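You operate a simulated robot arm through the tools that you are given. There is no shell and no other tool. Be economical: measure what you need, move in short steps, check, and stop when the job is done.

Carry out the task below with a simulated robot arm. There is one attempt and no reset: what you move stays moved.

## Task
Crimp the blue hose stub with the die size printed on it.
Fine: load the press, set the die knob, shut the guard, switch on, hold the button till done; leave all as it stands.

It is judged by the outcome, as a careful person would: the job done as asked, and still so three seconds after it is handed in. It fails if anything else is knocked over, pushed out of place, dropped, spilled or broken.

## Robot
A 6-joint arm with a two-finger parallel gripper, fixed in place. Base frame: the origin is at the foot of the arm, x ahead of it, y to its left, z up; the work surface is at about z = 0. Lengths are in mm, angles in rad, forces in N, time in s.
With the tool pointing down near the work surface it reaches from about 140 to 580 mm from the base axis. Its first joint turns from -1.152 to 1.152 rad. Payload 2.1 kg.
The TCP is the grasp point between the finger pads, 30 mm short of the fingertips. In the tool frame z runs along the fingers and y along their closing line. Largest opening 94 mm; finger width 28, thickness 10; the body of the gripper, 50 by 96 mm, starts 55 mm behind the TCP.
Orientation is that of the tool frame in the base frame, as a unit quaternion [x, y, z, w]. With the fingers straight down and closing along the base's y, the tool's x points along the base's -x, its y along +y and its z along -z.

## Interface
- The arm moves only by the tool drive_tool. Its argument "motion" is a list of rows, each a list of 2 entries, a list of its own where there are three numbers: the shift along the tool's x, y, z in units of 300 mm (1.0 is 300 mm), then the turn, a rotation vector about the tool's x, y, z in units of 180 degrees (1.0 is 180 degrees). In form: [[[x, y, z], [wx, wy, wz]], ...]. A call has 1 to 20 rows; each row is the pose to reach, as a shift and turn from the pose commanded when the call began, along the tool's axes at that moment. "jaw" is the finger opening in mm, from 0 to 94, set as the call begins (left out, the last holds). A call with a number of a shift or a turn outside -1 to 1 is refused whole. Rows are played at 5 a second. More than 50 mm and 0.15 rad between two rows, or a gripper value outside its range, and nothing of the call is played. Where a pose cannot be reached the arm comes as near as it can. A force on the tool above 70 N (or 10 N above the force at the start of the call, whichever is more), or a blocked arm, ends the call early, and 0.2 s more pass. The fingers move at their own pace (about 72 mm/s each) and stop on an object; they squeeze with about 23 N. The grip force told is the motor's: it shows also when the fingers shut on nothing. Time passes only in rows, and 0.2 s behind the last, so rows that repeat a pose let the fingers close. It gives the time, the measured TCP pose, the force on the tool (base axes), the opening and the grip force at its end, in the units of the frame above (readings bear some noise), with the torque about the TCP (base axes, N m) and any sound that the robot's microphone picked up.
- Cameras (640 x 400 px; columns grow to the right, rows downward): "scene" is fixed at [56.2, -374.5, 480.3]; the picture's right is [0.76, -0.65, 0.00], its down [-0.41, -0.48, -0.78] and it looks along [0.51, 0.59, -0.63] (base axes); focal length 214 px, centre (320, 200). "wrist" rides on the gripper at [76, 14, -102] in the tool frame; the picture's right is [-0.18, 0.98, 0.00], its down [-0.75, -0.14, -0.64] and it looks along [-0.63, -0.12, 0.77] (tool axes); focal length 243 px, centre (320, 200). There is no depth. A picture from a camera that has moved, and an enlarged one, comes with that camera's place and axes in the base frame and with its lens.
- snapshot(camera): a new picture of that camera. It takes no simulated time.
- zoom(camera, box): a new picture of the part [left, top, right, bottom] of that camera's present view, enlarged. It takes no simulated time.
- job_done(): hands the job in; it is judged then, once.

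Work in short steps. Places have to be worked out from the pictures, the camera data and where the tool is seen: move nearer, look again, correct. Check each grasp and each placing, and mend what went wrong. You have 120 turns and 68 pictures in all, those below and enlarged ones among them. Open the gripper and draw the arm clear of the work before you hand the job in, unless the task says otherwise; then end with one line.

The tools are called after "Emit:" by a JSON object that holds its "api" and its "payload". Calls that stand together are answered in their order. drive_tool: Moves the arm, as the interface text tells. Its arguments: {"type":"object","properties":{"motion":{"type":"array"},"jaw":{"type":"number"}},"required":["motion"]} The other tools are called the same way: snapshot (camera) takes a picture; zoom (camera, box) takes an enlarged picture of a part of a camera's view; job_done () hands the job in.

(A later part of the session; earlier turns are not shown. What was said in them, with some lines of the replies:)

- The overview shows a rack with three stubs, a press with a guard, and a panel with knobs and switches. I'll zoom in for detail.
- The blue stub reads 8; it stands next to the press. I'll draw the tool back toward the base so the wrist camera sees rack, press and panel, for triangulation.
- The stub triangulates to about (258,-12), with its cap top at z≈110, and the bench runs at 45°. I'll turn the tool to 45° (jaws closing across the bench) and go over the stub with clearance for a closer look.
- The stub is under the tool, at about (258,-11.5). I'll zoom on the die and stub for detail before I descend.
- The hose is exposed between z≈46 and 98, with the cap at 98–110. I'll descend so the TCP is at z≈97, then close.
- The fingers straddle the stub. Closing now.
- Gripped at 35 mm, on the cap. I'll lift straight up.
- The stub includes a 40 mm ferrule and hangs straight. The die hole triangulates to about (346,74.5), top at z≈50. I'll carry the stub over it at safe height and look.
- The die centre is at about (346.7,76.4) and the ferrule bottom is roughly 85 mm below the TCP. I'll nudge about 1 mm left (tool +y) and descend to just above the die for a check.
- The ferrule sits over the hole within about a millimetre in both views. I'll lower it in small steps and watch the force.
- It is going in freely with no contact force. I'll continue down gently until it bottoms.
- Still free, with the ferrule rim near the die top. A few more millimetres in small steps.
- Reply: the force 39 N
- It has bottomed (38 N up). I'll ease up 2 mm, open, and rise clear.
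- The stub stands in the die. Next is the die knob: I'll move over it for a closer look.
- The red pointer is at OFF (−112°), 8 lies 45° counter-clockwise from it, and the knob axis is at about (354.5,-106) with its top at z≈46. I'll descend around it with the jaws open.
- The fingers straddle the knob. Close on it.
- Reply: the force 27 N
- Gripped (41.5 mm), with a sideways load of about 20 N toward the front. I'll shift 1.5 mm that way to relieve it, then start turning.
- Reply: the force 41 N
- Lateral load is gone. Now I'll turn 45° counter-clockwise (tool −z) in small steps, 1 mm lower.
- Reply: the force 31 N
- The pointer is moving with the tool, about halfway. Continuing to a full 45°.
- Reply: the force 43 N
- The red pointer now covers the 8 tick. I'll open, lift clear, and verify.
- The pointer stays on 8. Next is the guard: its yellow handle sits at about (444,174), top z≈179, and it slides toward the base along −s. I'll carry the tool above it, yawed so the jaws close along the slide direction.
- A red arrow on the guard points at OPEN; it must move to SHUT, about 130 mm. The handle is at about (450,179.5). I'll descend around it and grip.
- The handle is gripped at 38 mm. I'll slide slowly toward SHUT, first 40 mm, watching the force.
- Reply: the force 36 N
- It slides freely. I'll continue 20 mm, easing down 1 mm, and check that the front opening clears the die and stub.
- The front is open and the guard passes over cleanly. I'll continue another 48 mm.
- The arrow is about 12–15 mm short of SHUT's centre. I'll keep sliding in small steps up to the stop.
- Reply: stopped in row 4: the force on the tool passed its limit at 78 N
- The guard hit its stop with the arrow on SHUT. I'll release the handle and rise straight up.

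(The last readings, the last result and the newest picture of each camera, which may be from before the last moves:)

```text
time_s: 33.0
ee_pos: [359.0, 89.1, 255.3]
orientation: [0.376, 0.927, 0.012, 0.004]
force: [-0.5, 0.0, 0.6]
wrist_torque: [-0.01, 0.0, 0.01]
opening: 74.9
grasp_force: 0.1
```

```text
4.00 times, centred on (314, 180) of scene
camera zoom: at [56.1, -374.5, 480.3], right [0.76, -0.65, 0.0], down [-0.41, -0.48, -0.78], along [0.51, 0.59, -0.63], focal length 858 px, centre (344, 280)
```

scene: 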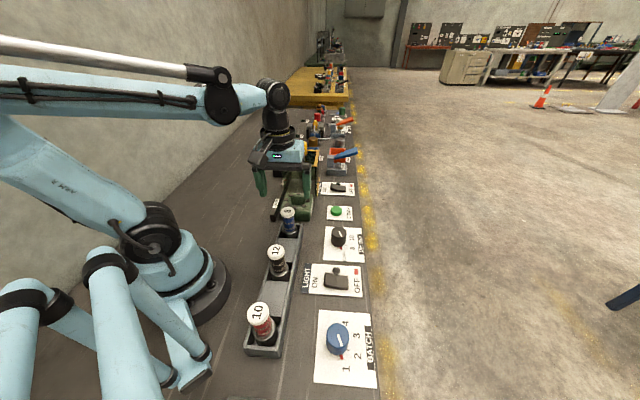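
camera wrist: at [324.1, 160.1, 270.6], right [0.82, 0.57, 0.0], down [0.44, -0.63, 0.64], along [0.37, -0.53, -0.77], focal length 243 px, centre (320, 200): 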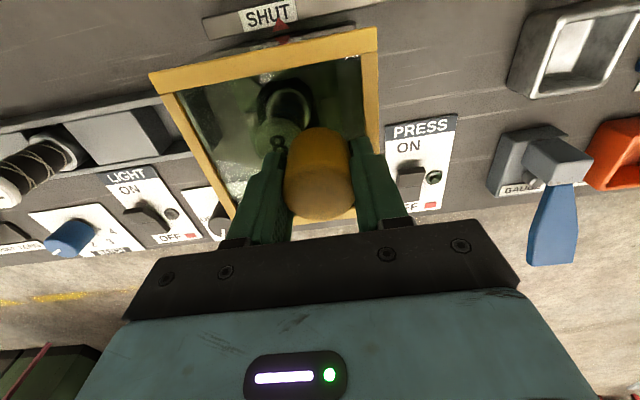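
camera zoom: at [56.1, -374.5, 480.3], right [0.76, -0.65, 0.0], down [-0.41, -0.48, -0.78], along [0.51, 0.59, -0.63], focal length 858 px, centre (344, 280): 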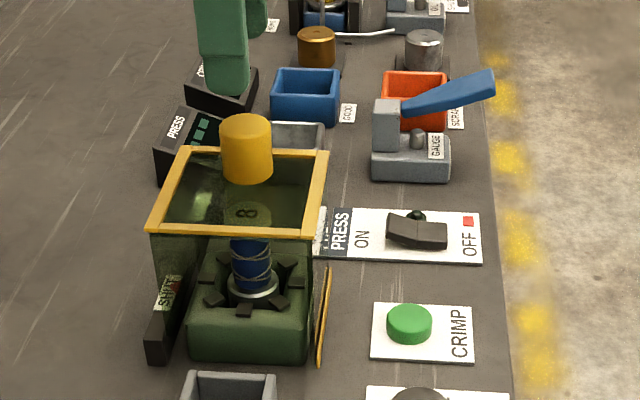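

The guard stays shut. Next is the PRESS rocker at about (529,75): I'll go above it with the jaws closed, turn back to yaw 45°, and level the slight tilt.

Emit:
{"api": "drive_tool", "payload": {"motion": [[[-0.0399, 0.0329, 0], [0.0006, 0.0006, -0.0455]], [[-0.0798, 0.0658, 0], [0.0011, 0.0011, -0.0909]], [[-0.1197, 0.0987, 0], [0.0017, 0.0017, -0.1364]], [[-0.1596, 0.1316, 0], [0.0023, 0.0023, -0.1818]], [[-0.1995, 0.1645, 0.02], [0.0028, 0.0028, -0.2273]], [[-0.2395, 0.1975, 0.05], [0.0034, 0.0034, -0.2727]], [[-0.2794, 0.2304, 0.08], [0.004, 0.004, -0.3182]], [[-0.3193, 0.2633, 0.11], [0.0045, 0.0045, -0.3636]], [[-0.3592, 0.2962, 0.14], [0.0051, 0.0051, -0.4091]], [[-0.3991, 0.3291, 0.17], [0.0057, 0.0057, -0.4545]], [[-0.439, 0.362, 0.183], [0.00625, 0.00625, -0.495]], [[-0.439, 0.362, 0.183], [0.00625, 0.00625, -0.495]]], "jaw": 0}}

Emit:
{"api": "snapshot", "payload": {"camera": "wrist"}}

Emit:
{"api": "zoom", "payload": {"camera": "scene", "box": [320, 150, 384, 190]}}

```text
time_s: 35.6
ee_pos: [529.8, 75.5, 206.4]
orientation: [-0.383, 0.924, -0.001, 0.0]
force: [-0.1, -0.7, 0.4]
wrist_torque: [0.0, -0.02, -0.05]
opening: 0.1
grasp_force: 22.8
```

```text
26 pictures are left
camera wrist: at [467.2, 31.8, 308.1], right [-0.56, 0.83, 0.0], down [0.63, 0.43, 0.64], along [0.53, 0.36, -0.77], focal length 243 px, centre (320, 200)
```

wrist: 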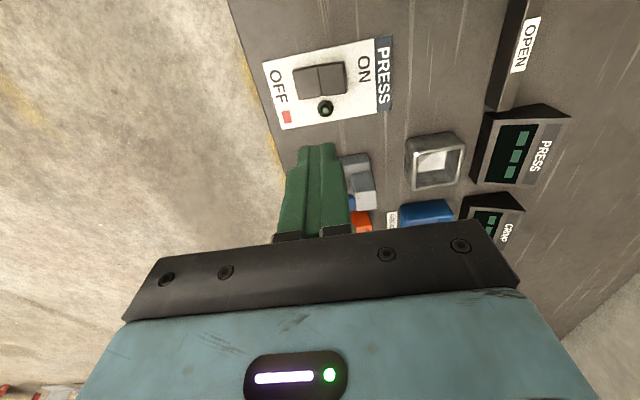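

```text
10.00 times, centred on (352, 170) of scene
camera zoom: at [56.2, -374.5, 480.3], right [0.76, -0.65, 0.0], down [-0.41, -0.48, -0.78], along [0.51, 0.59, -0.63], focal length 2145 px, centre (0, 500)
```

zoom: 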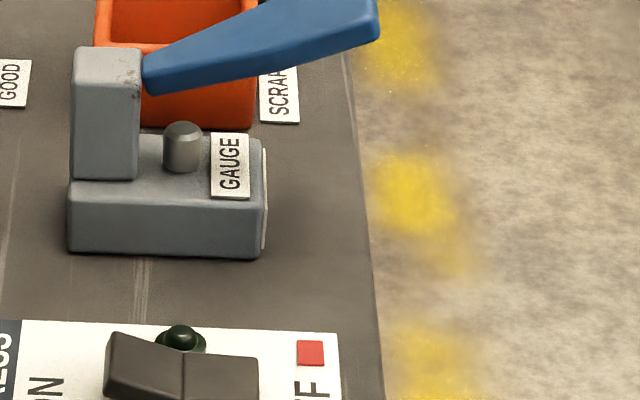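

The ON half of the rocker is at about (514,81). I'll move over it with closed fingers and descend to just above.

Emit:
{"api": "drive_tool", "payload": {"motion": [[[0.03, 0.054, 0.05], [0, 0, 0]], [[0.03, 0.054, 0.18], [0, 0, 0]], [[0.03, 0.054, 0.3], [0, 0, 0]], [[0.03, 0.054, 0.4], [0, 0, 0]], [[0.03, 0.054, 0.46], [0, 0, 0]]]}}

Emit:
{"api": "zoom", "payload": {"camera": "scene", "box": [300, 150, 380, 210]}}

```text
time_s: 36.8
ee_pos: [515.1, 80.0, 67.3]
orientation: [-0.381, 0.925, -0.001, 0.0]
force: [0.1, -0.4, 0.2]
wrist_torque: [0.0, 0.02, 0.01]
opening: 0.4
grasp_force: 23.1
```

```text
6.67 times, centred on (340, 180) of scene
camera zoom: at [56.2, -374.5, 480.3], right [0.76, -0.65, 0.0], down [-0.41, -0.48, -0.78], along [0.51, 0.59, -0.63], focal length 1430 px, centre (187, 333)
```

zoom: 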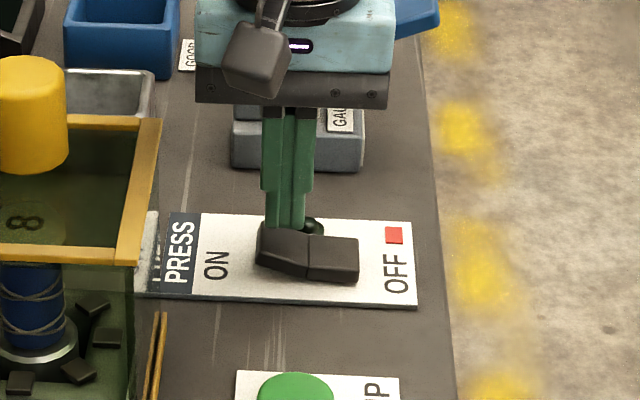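

The fingertips are over the ON half. Pressing down in small steps.

Emit:
{"api": "drive_tool", "payload": {"motion": [[[0, 0, 0.02], [0, 0, 0]], [[0, 0, 0.035], [0, 0, 0]], [[0, 0, 0.05], [0, 0, 0]], [[0, 0, 0.06], [0, 0, 0]], [[0, 0, 0.07], [0, 0, 0]]]}}

Emit:
{"api": "zoom", "payload": {"camera": "scene", "box": [300, 150, 380, 210]}}

```text
time_s: 38.0
ee_pos: [512.3, 80.3, 48.2]
orientation: [-0.382, 0.924, 0.0, -0.001]
force: [-5.0, -1.0, 37.4]
wrist_torque: [-0.14, -0.17, -0.02]
opening: 0.0
grasp_force: 23.2
```

```text
6.67 times, centred on (340, 180) of scene
camera zoom: at [56.0, -374.5, 480.3], right [0.76, -0.65, 0.0], down [-0.41, -0.48, -0.78], along [0.51, 0.59, -0.63], focal length 1430 px, centre (187, 333)
```

zoom: 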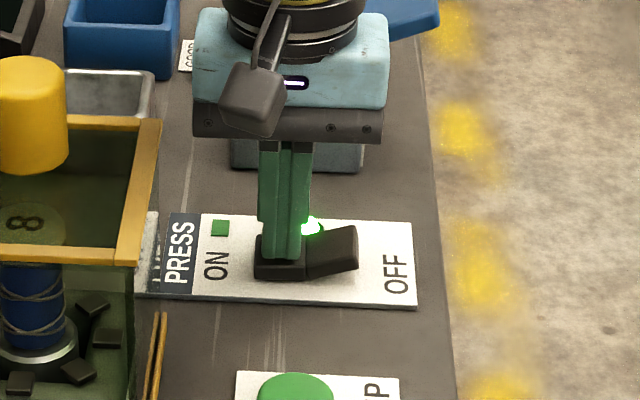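

The rocker flipped and its lamp and ON flag are green. I'll lift and look at the panel displays and the CRIMP button.

Emit:
{"api": "drive_tool", "payload": {"motion": [[[0, 0, -0.05], [0, 0, 0]], [[0, 0, -0.15], [0, 0, 0]], [[0, 0, -0.3], [0, 0, 0]], [[0, 0, -0.45], [0, 0, 0]], [[0.15, 0, -0.5], [0, 0, 0]], [[0.3, 0, -0.5], [0, 0, 0]], [[0.3, 0, -0.5], [0, 0, 0]]]}}

Emit:
{"api": "snapshot", "payload": {"camera": "wrist"}}

Emit:
{"api": "zoom", "payload": {"camera": "scene", "box": [270, 120, 390, 220]}}

```text
time_s: 39.6
ee_pos: [448.6, 19.4, 196.4]
orientation: [-0.382, 0.924, 0.0, 0.001]
force: [-1.1, 0.2, -0.3]
wrist_torque: [-0.02, -0.01, 0.0]
opening: 0.0
grasp_force: 22.9
```

```text
22 pictures are left
camera wrist: at [384.1, -24.4, 298.5], right [-0.56, 0.83, 0.0], down [0.63, 0.43, 0.64], along [0.53, 0.36, -0.77], focal length 243 px, centre (320, 200)
```

wrist: 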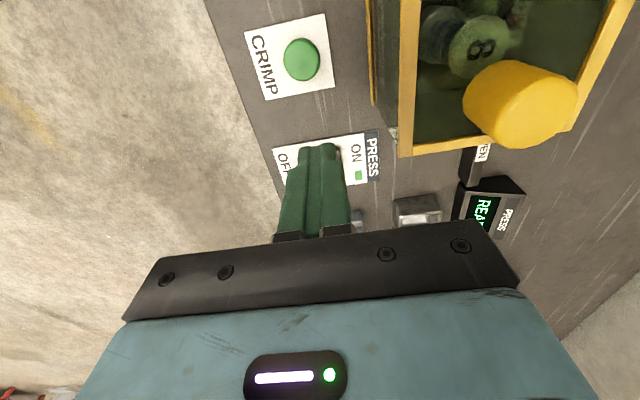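

```text
4.00 times, centred on (330, 170) of scene
camera zoom: at [56.1, -374.5, 480.3], right [0.76, -0.65, 0.0], down [-0.41, -0.48, -0.78], along [0.51, 0.59, -0.63], focal length 858 px, centre (280, 320)
```

zoom: 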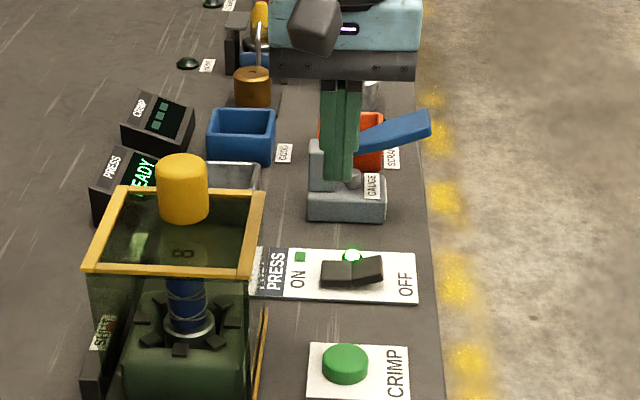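

The display shows READY. The button is at about (436,-13.5), top z≈16; I'll move over it and descend to just above.

Emit:
{"api": "drive_tool", "payload": {"motion": [[[0.06, -0.03, 0], [0, 0, 0]], [[0.107, -0.048, 0.08], [0, 0, 0]], [[0.107, -0.048, 0.2], [0, 0, 0]], [[0.107, -0.048, 0.32], [0, 0, 0]], [[0.107, -0.048, 0.42], [0, 0, 0]], [[0.107, -0.048, 0.45], [0, 0, 0]]]}}

Emit:
{"api": "zoom", "payload": {"camera": "scene", "box": [290, 160, 390, 240]}}

```text
time_s: 41.0
ee_pos: [439.4, -19.0, 60.2]
orientation: [-0.382, 0.924, 0.001, 0.0]
force: [0.2, 0.8, -0.5]
wrist_torque: [0.01, 0.01, 0.02]
opening: 0.1
grasp_force: 22.9
```

```text
5.00 times, centred on (340, 200) of scene
camera zoom: at [56.1, -374.5, 480.3], right [0.76, -0.65, 0.0], down [-0.41, -0.48, -0.78], along [0.51, 0.59, -0.63], focal length 1072 px, centre (220, 200)
```

zoom: 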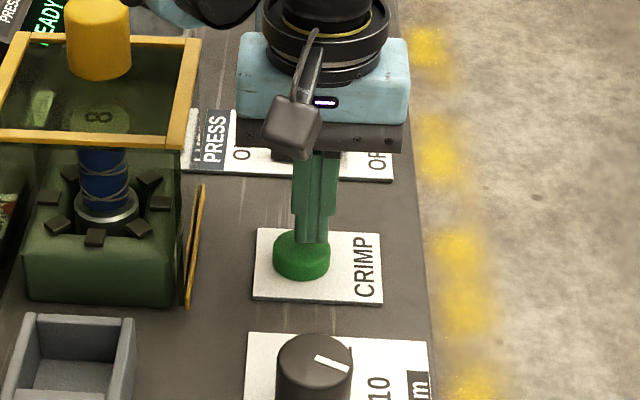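

The tool sits about 6 mm too far toward the front edge. I'll correct and press until contact.

Emit:
{"api": "drive_tool", "payload": {"motion": [[[0, 0.02, 0], [0, 0, 0]], [[0, 0.02, 0.02], [0, 0, 0]], [[0, 0.02, 0.035], [0, 0, 0]], [[0, 0.02, 0.045], [0, 0, 0]], [[0, 0.02, 0.05], [0, 0, 0]]]}}

Emit:
{"api": "zoom", "payload": {"camera": "scene", "box": [250, 120, 378, 220]}}

```text
time_s: 42.2
ee_pos: [432.5, -11.5, 45.6]
orientation: [-0.382, 0.924, -0.001, 0.0]
force: [0.8, 0.0, 1.3]
wrist_torque: [-0.03, -0.03, 0.01]
opening: 0.0
grasp_force: 23.0
```

```text
4.00 times, centred on (314, 170) of scene
camera zoom: at [56.1, -374.5, 480.3], right [0.76, -0.65, 0.0], down [-0.41, -0.48, -0.78], along [0.51, 0.59, -0.63], focal length 858 px, centre (344, 320)
```

zoom: 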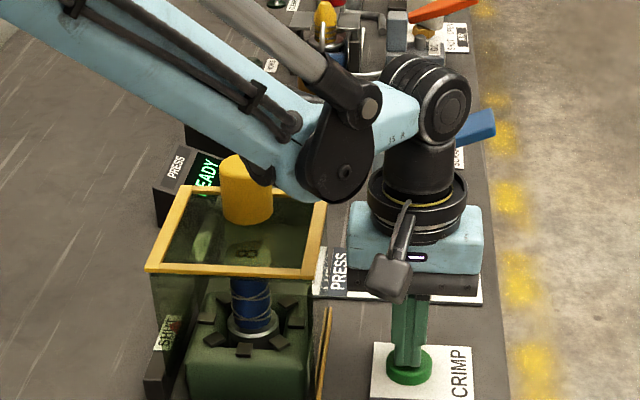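

Contact is starting. I'll press further a few millimetres and hold.

Emit:
{"api": "drive_tool", "payload": {"motion": [[[0, 0, 0.006], [0, 0, 0]], [[0, 0, 0.012], [0, 0, 0]], [[0, 0, 0.018], [0, 0, 0]], [[0, 0, 0.018], [0, 0, 0]]]}}

Emit:
{"api": "zoom", "payload": {"camera": "scene", "box": [250, 120, 378, 220]}}

```text
time_s: 43.2
ee_pos: [432.9, -11.2, 41.2]
orientation: [-0.381, 0.925, 0.0, 0.0]
force: [0.2, 2.8, 6.5]
wrist_torque: [0.03, -0.03, 0.02]
opening: 0.0
grasp_force: 22.9
heard: click
```

```text
4.00 times, centred on (314, 170) of scene
camera zoom: at [56.1, -374.5, 480.3], right [0.76, -0.65, 0.0], down [-0.41, -0.48, -0.78], along [0.51, 0.59, -0.63], focal length 858 px, centre (344, 320)
```

zoom: 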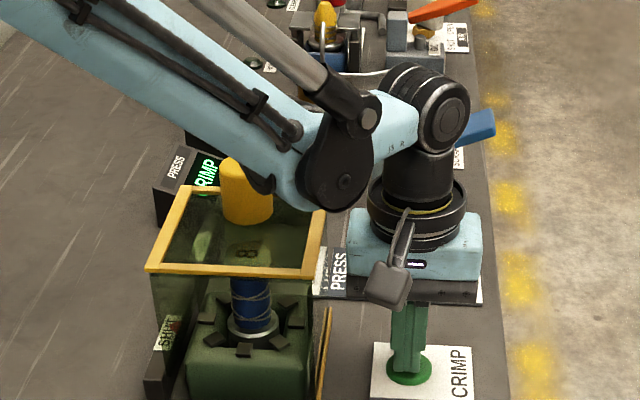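

A click was heard and the display now shows CRIMP. I'll keep holding.

Emit:
{"api": "drive_tool", "payload": {"motion": [[[0, 0, 0.003], [0, 0, 0]], [[0, 0, 0.003], [0, 0, 0]], [[0, 0, 0.003], [0, 0, 0]], [[0, 0, 0.003], [0, 0, 0]], [[0, 0, 0.003], [0, 0, 0]], [[0, 0, 0.003], [0, 0, 0]], [[0, 0, 0.003], [0, 0, 0]], [[0, 0, 0.003], [0, 0, 0]], [[0, 0, 0.003], [0, 0, 0]], [[0, 0, 0.003], [0, 0, 0]]]}}

Emit:
{"api": "zoom", "payload": {"camera": "scene", "box": [250, 120, 378, 220]}}

```text
time_s: 45.4
ee_pos: [433.3, -12.4, 39.5]
orientation: [-0.382, 0.924, 0.0, 0.0]
force: [4.3, 3.3, 14.2]
wrist_torque: [0.08, -0.14, 0.03]
opening: 0.0
grasp_force: 22.8
```

```text
4.00 times, centred on (314, 170) of scene
camera zoom: at [56.1, -374.5, 480.3], right [0.76, -0.65, 0.0], down [-0.41, -0.48, -0.78], along [0.51, 0.59, -0.63], focal length 858 px, centre (344, 320)
```

zoom: 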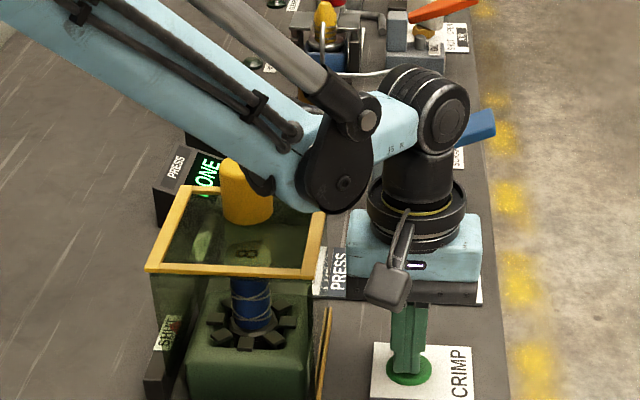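

The display shows DONE and the dies have closed. I'll lift off the button and draw clear, opening the gripper once high.

Emit:
{"api": "drive_tool", "payload": {"motion": [[[0, 0, -0.05], [0, 0, 0]], [[0, 0, -0.18], [0, 0, 0]], [[0, 0, -0.32], [0, 0, 0]], [[0, 0, -0.46], [0, 0, 0]], [[0, 0, -0.6], [0, 0, 0]], [[0, 0, -0.75], [0, 0, 0]]]}}

Emit:
{"api": "drive_tool", "payload": {"motion": [[[0.1, 0, -0.1], [0, 0, 0]], [[0.2, 0, -0.15], [0, 0, 0]], [[0.2, 0, -0.15], [0, 0, 0]]], "jaw": 90}}

Emit:
{"api": "snapshot", "payload": {"camera": "scene"}}

Emit:
{"api": "zoom", "payload": {"camera": "scene", "box": [250, 120, 378, 220]}}

Emit:
{"api": "zoom", "payload": {"camera": "scene", "box": [250, 200, 378, 300]}}

```text
time_s: 46.8
ee_pos: [431.6, -11.8, 266.9]
orientation: [-0.382, 0.924, 0.0, -0.001]
force: [0.0, -0.1, 0.9]
wrist_torque: [-0.01, -0.02, 0.0]
opening: 0.0
grasp_force: 22.8
```

```text
time_s: 47.6
ee_pos: [389.6, -53.4, 310.9]
orientation: [-0.382, 0.924, 0.001, 0.0]
force: [0.4, -0.2, -0.3]
wrist_torque: [0.01, -0.01, 0.03]
opening: 90.3
grasp_force: 0.0
```

```text
16 pictures are left
```

scene: 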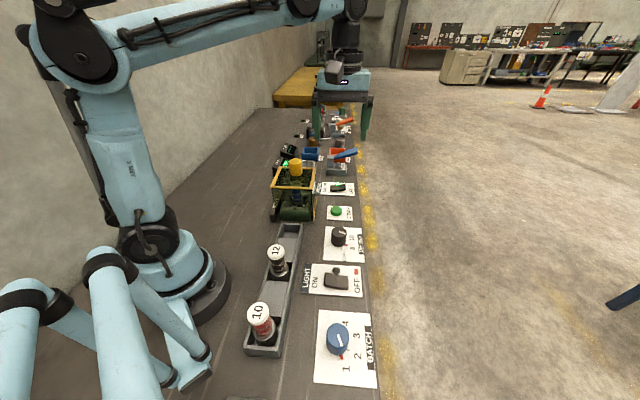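

```text
4.00 times, centred on (314, 170) of scene
camera zoom: at [56.1, -374.5, 480.3], right [0.76, -0.65, 0.0], down [-0.41, -0.48, -0.78], along [0.51, 0.59, -0.63], focal length 858 px, centre (344, 320)
```

zoom: 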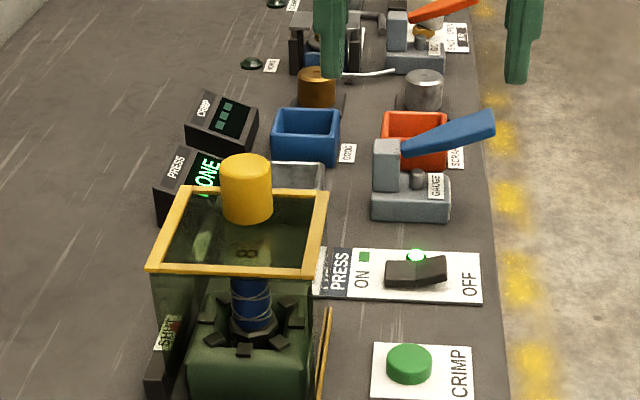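

```text
4.00 times, centred on (314, 250) of scene
camera zoom: at [56.1, -374.5, 480.3], right [0.76, -0.65, 0.0], down [-0.41, -0.48, -0.78], along [0.51, 0.59, -0.63], focal length 858 px, centre (344, 0)
```

zoom: 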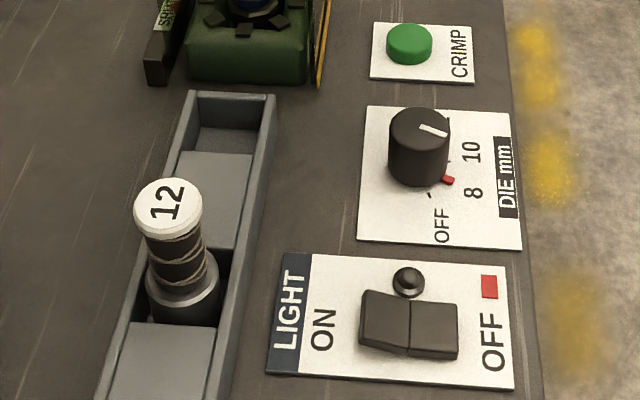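

The display still shows DONE, the stub stands in the press, the guard is shut, the power is on, the knob is at 8, and nothing else has moved. Handing in.

Emit:
{"api": "job_done", "payload": {}}

```text
The job is handed in.
```

The blue hose stub is crimped with the size 8 die. The press showed DONE and I left everything as it stands: stub in the press, guard shut, power on, knob at 8.
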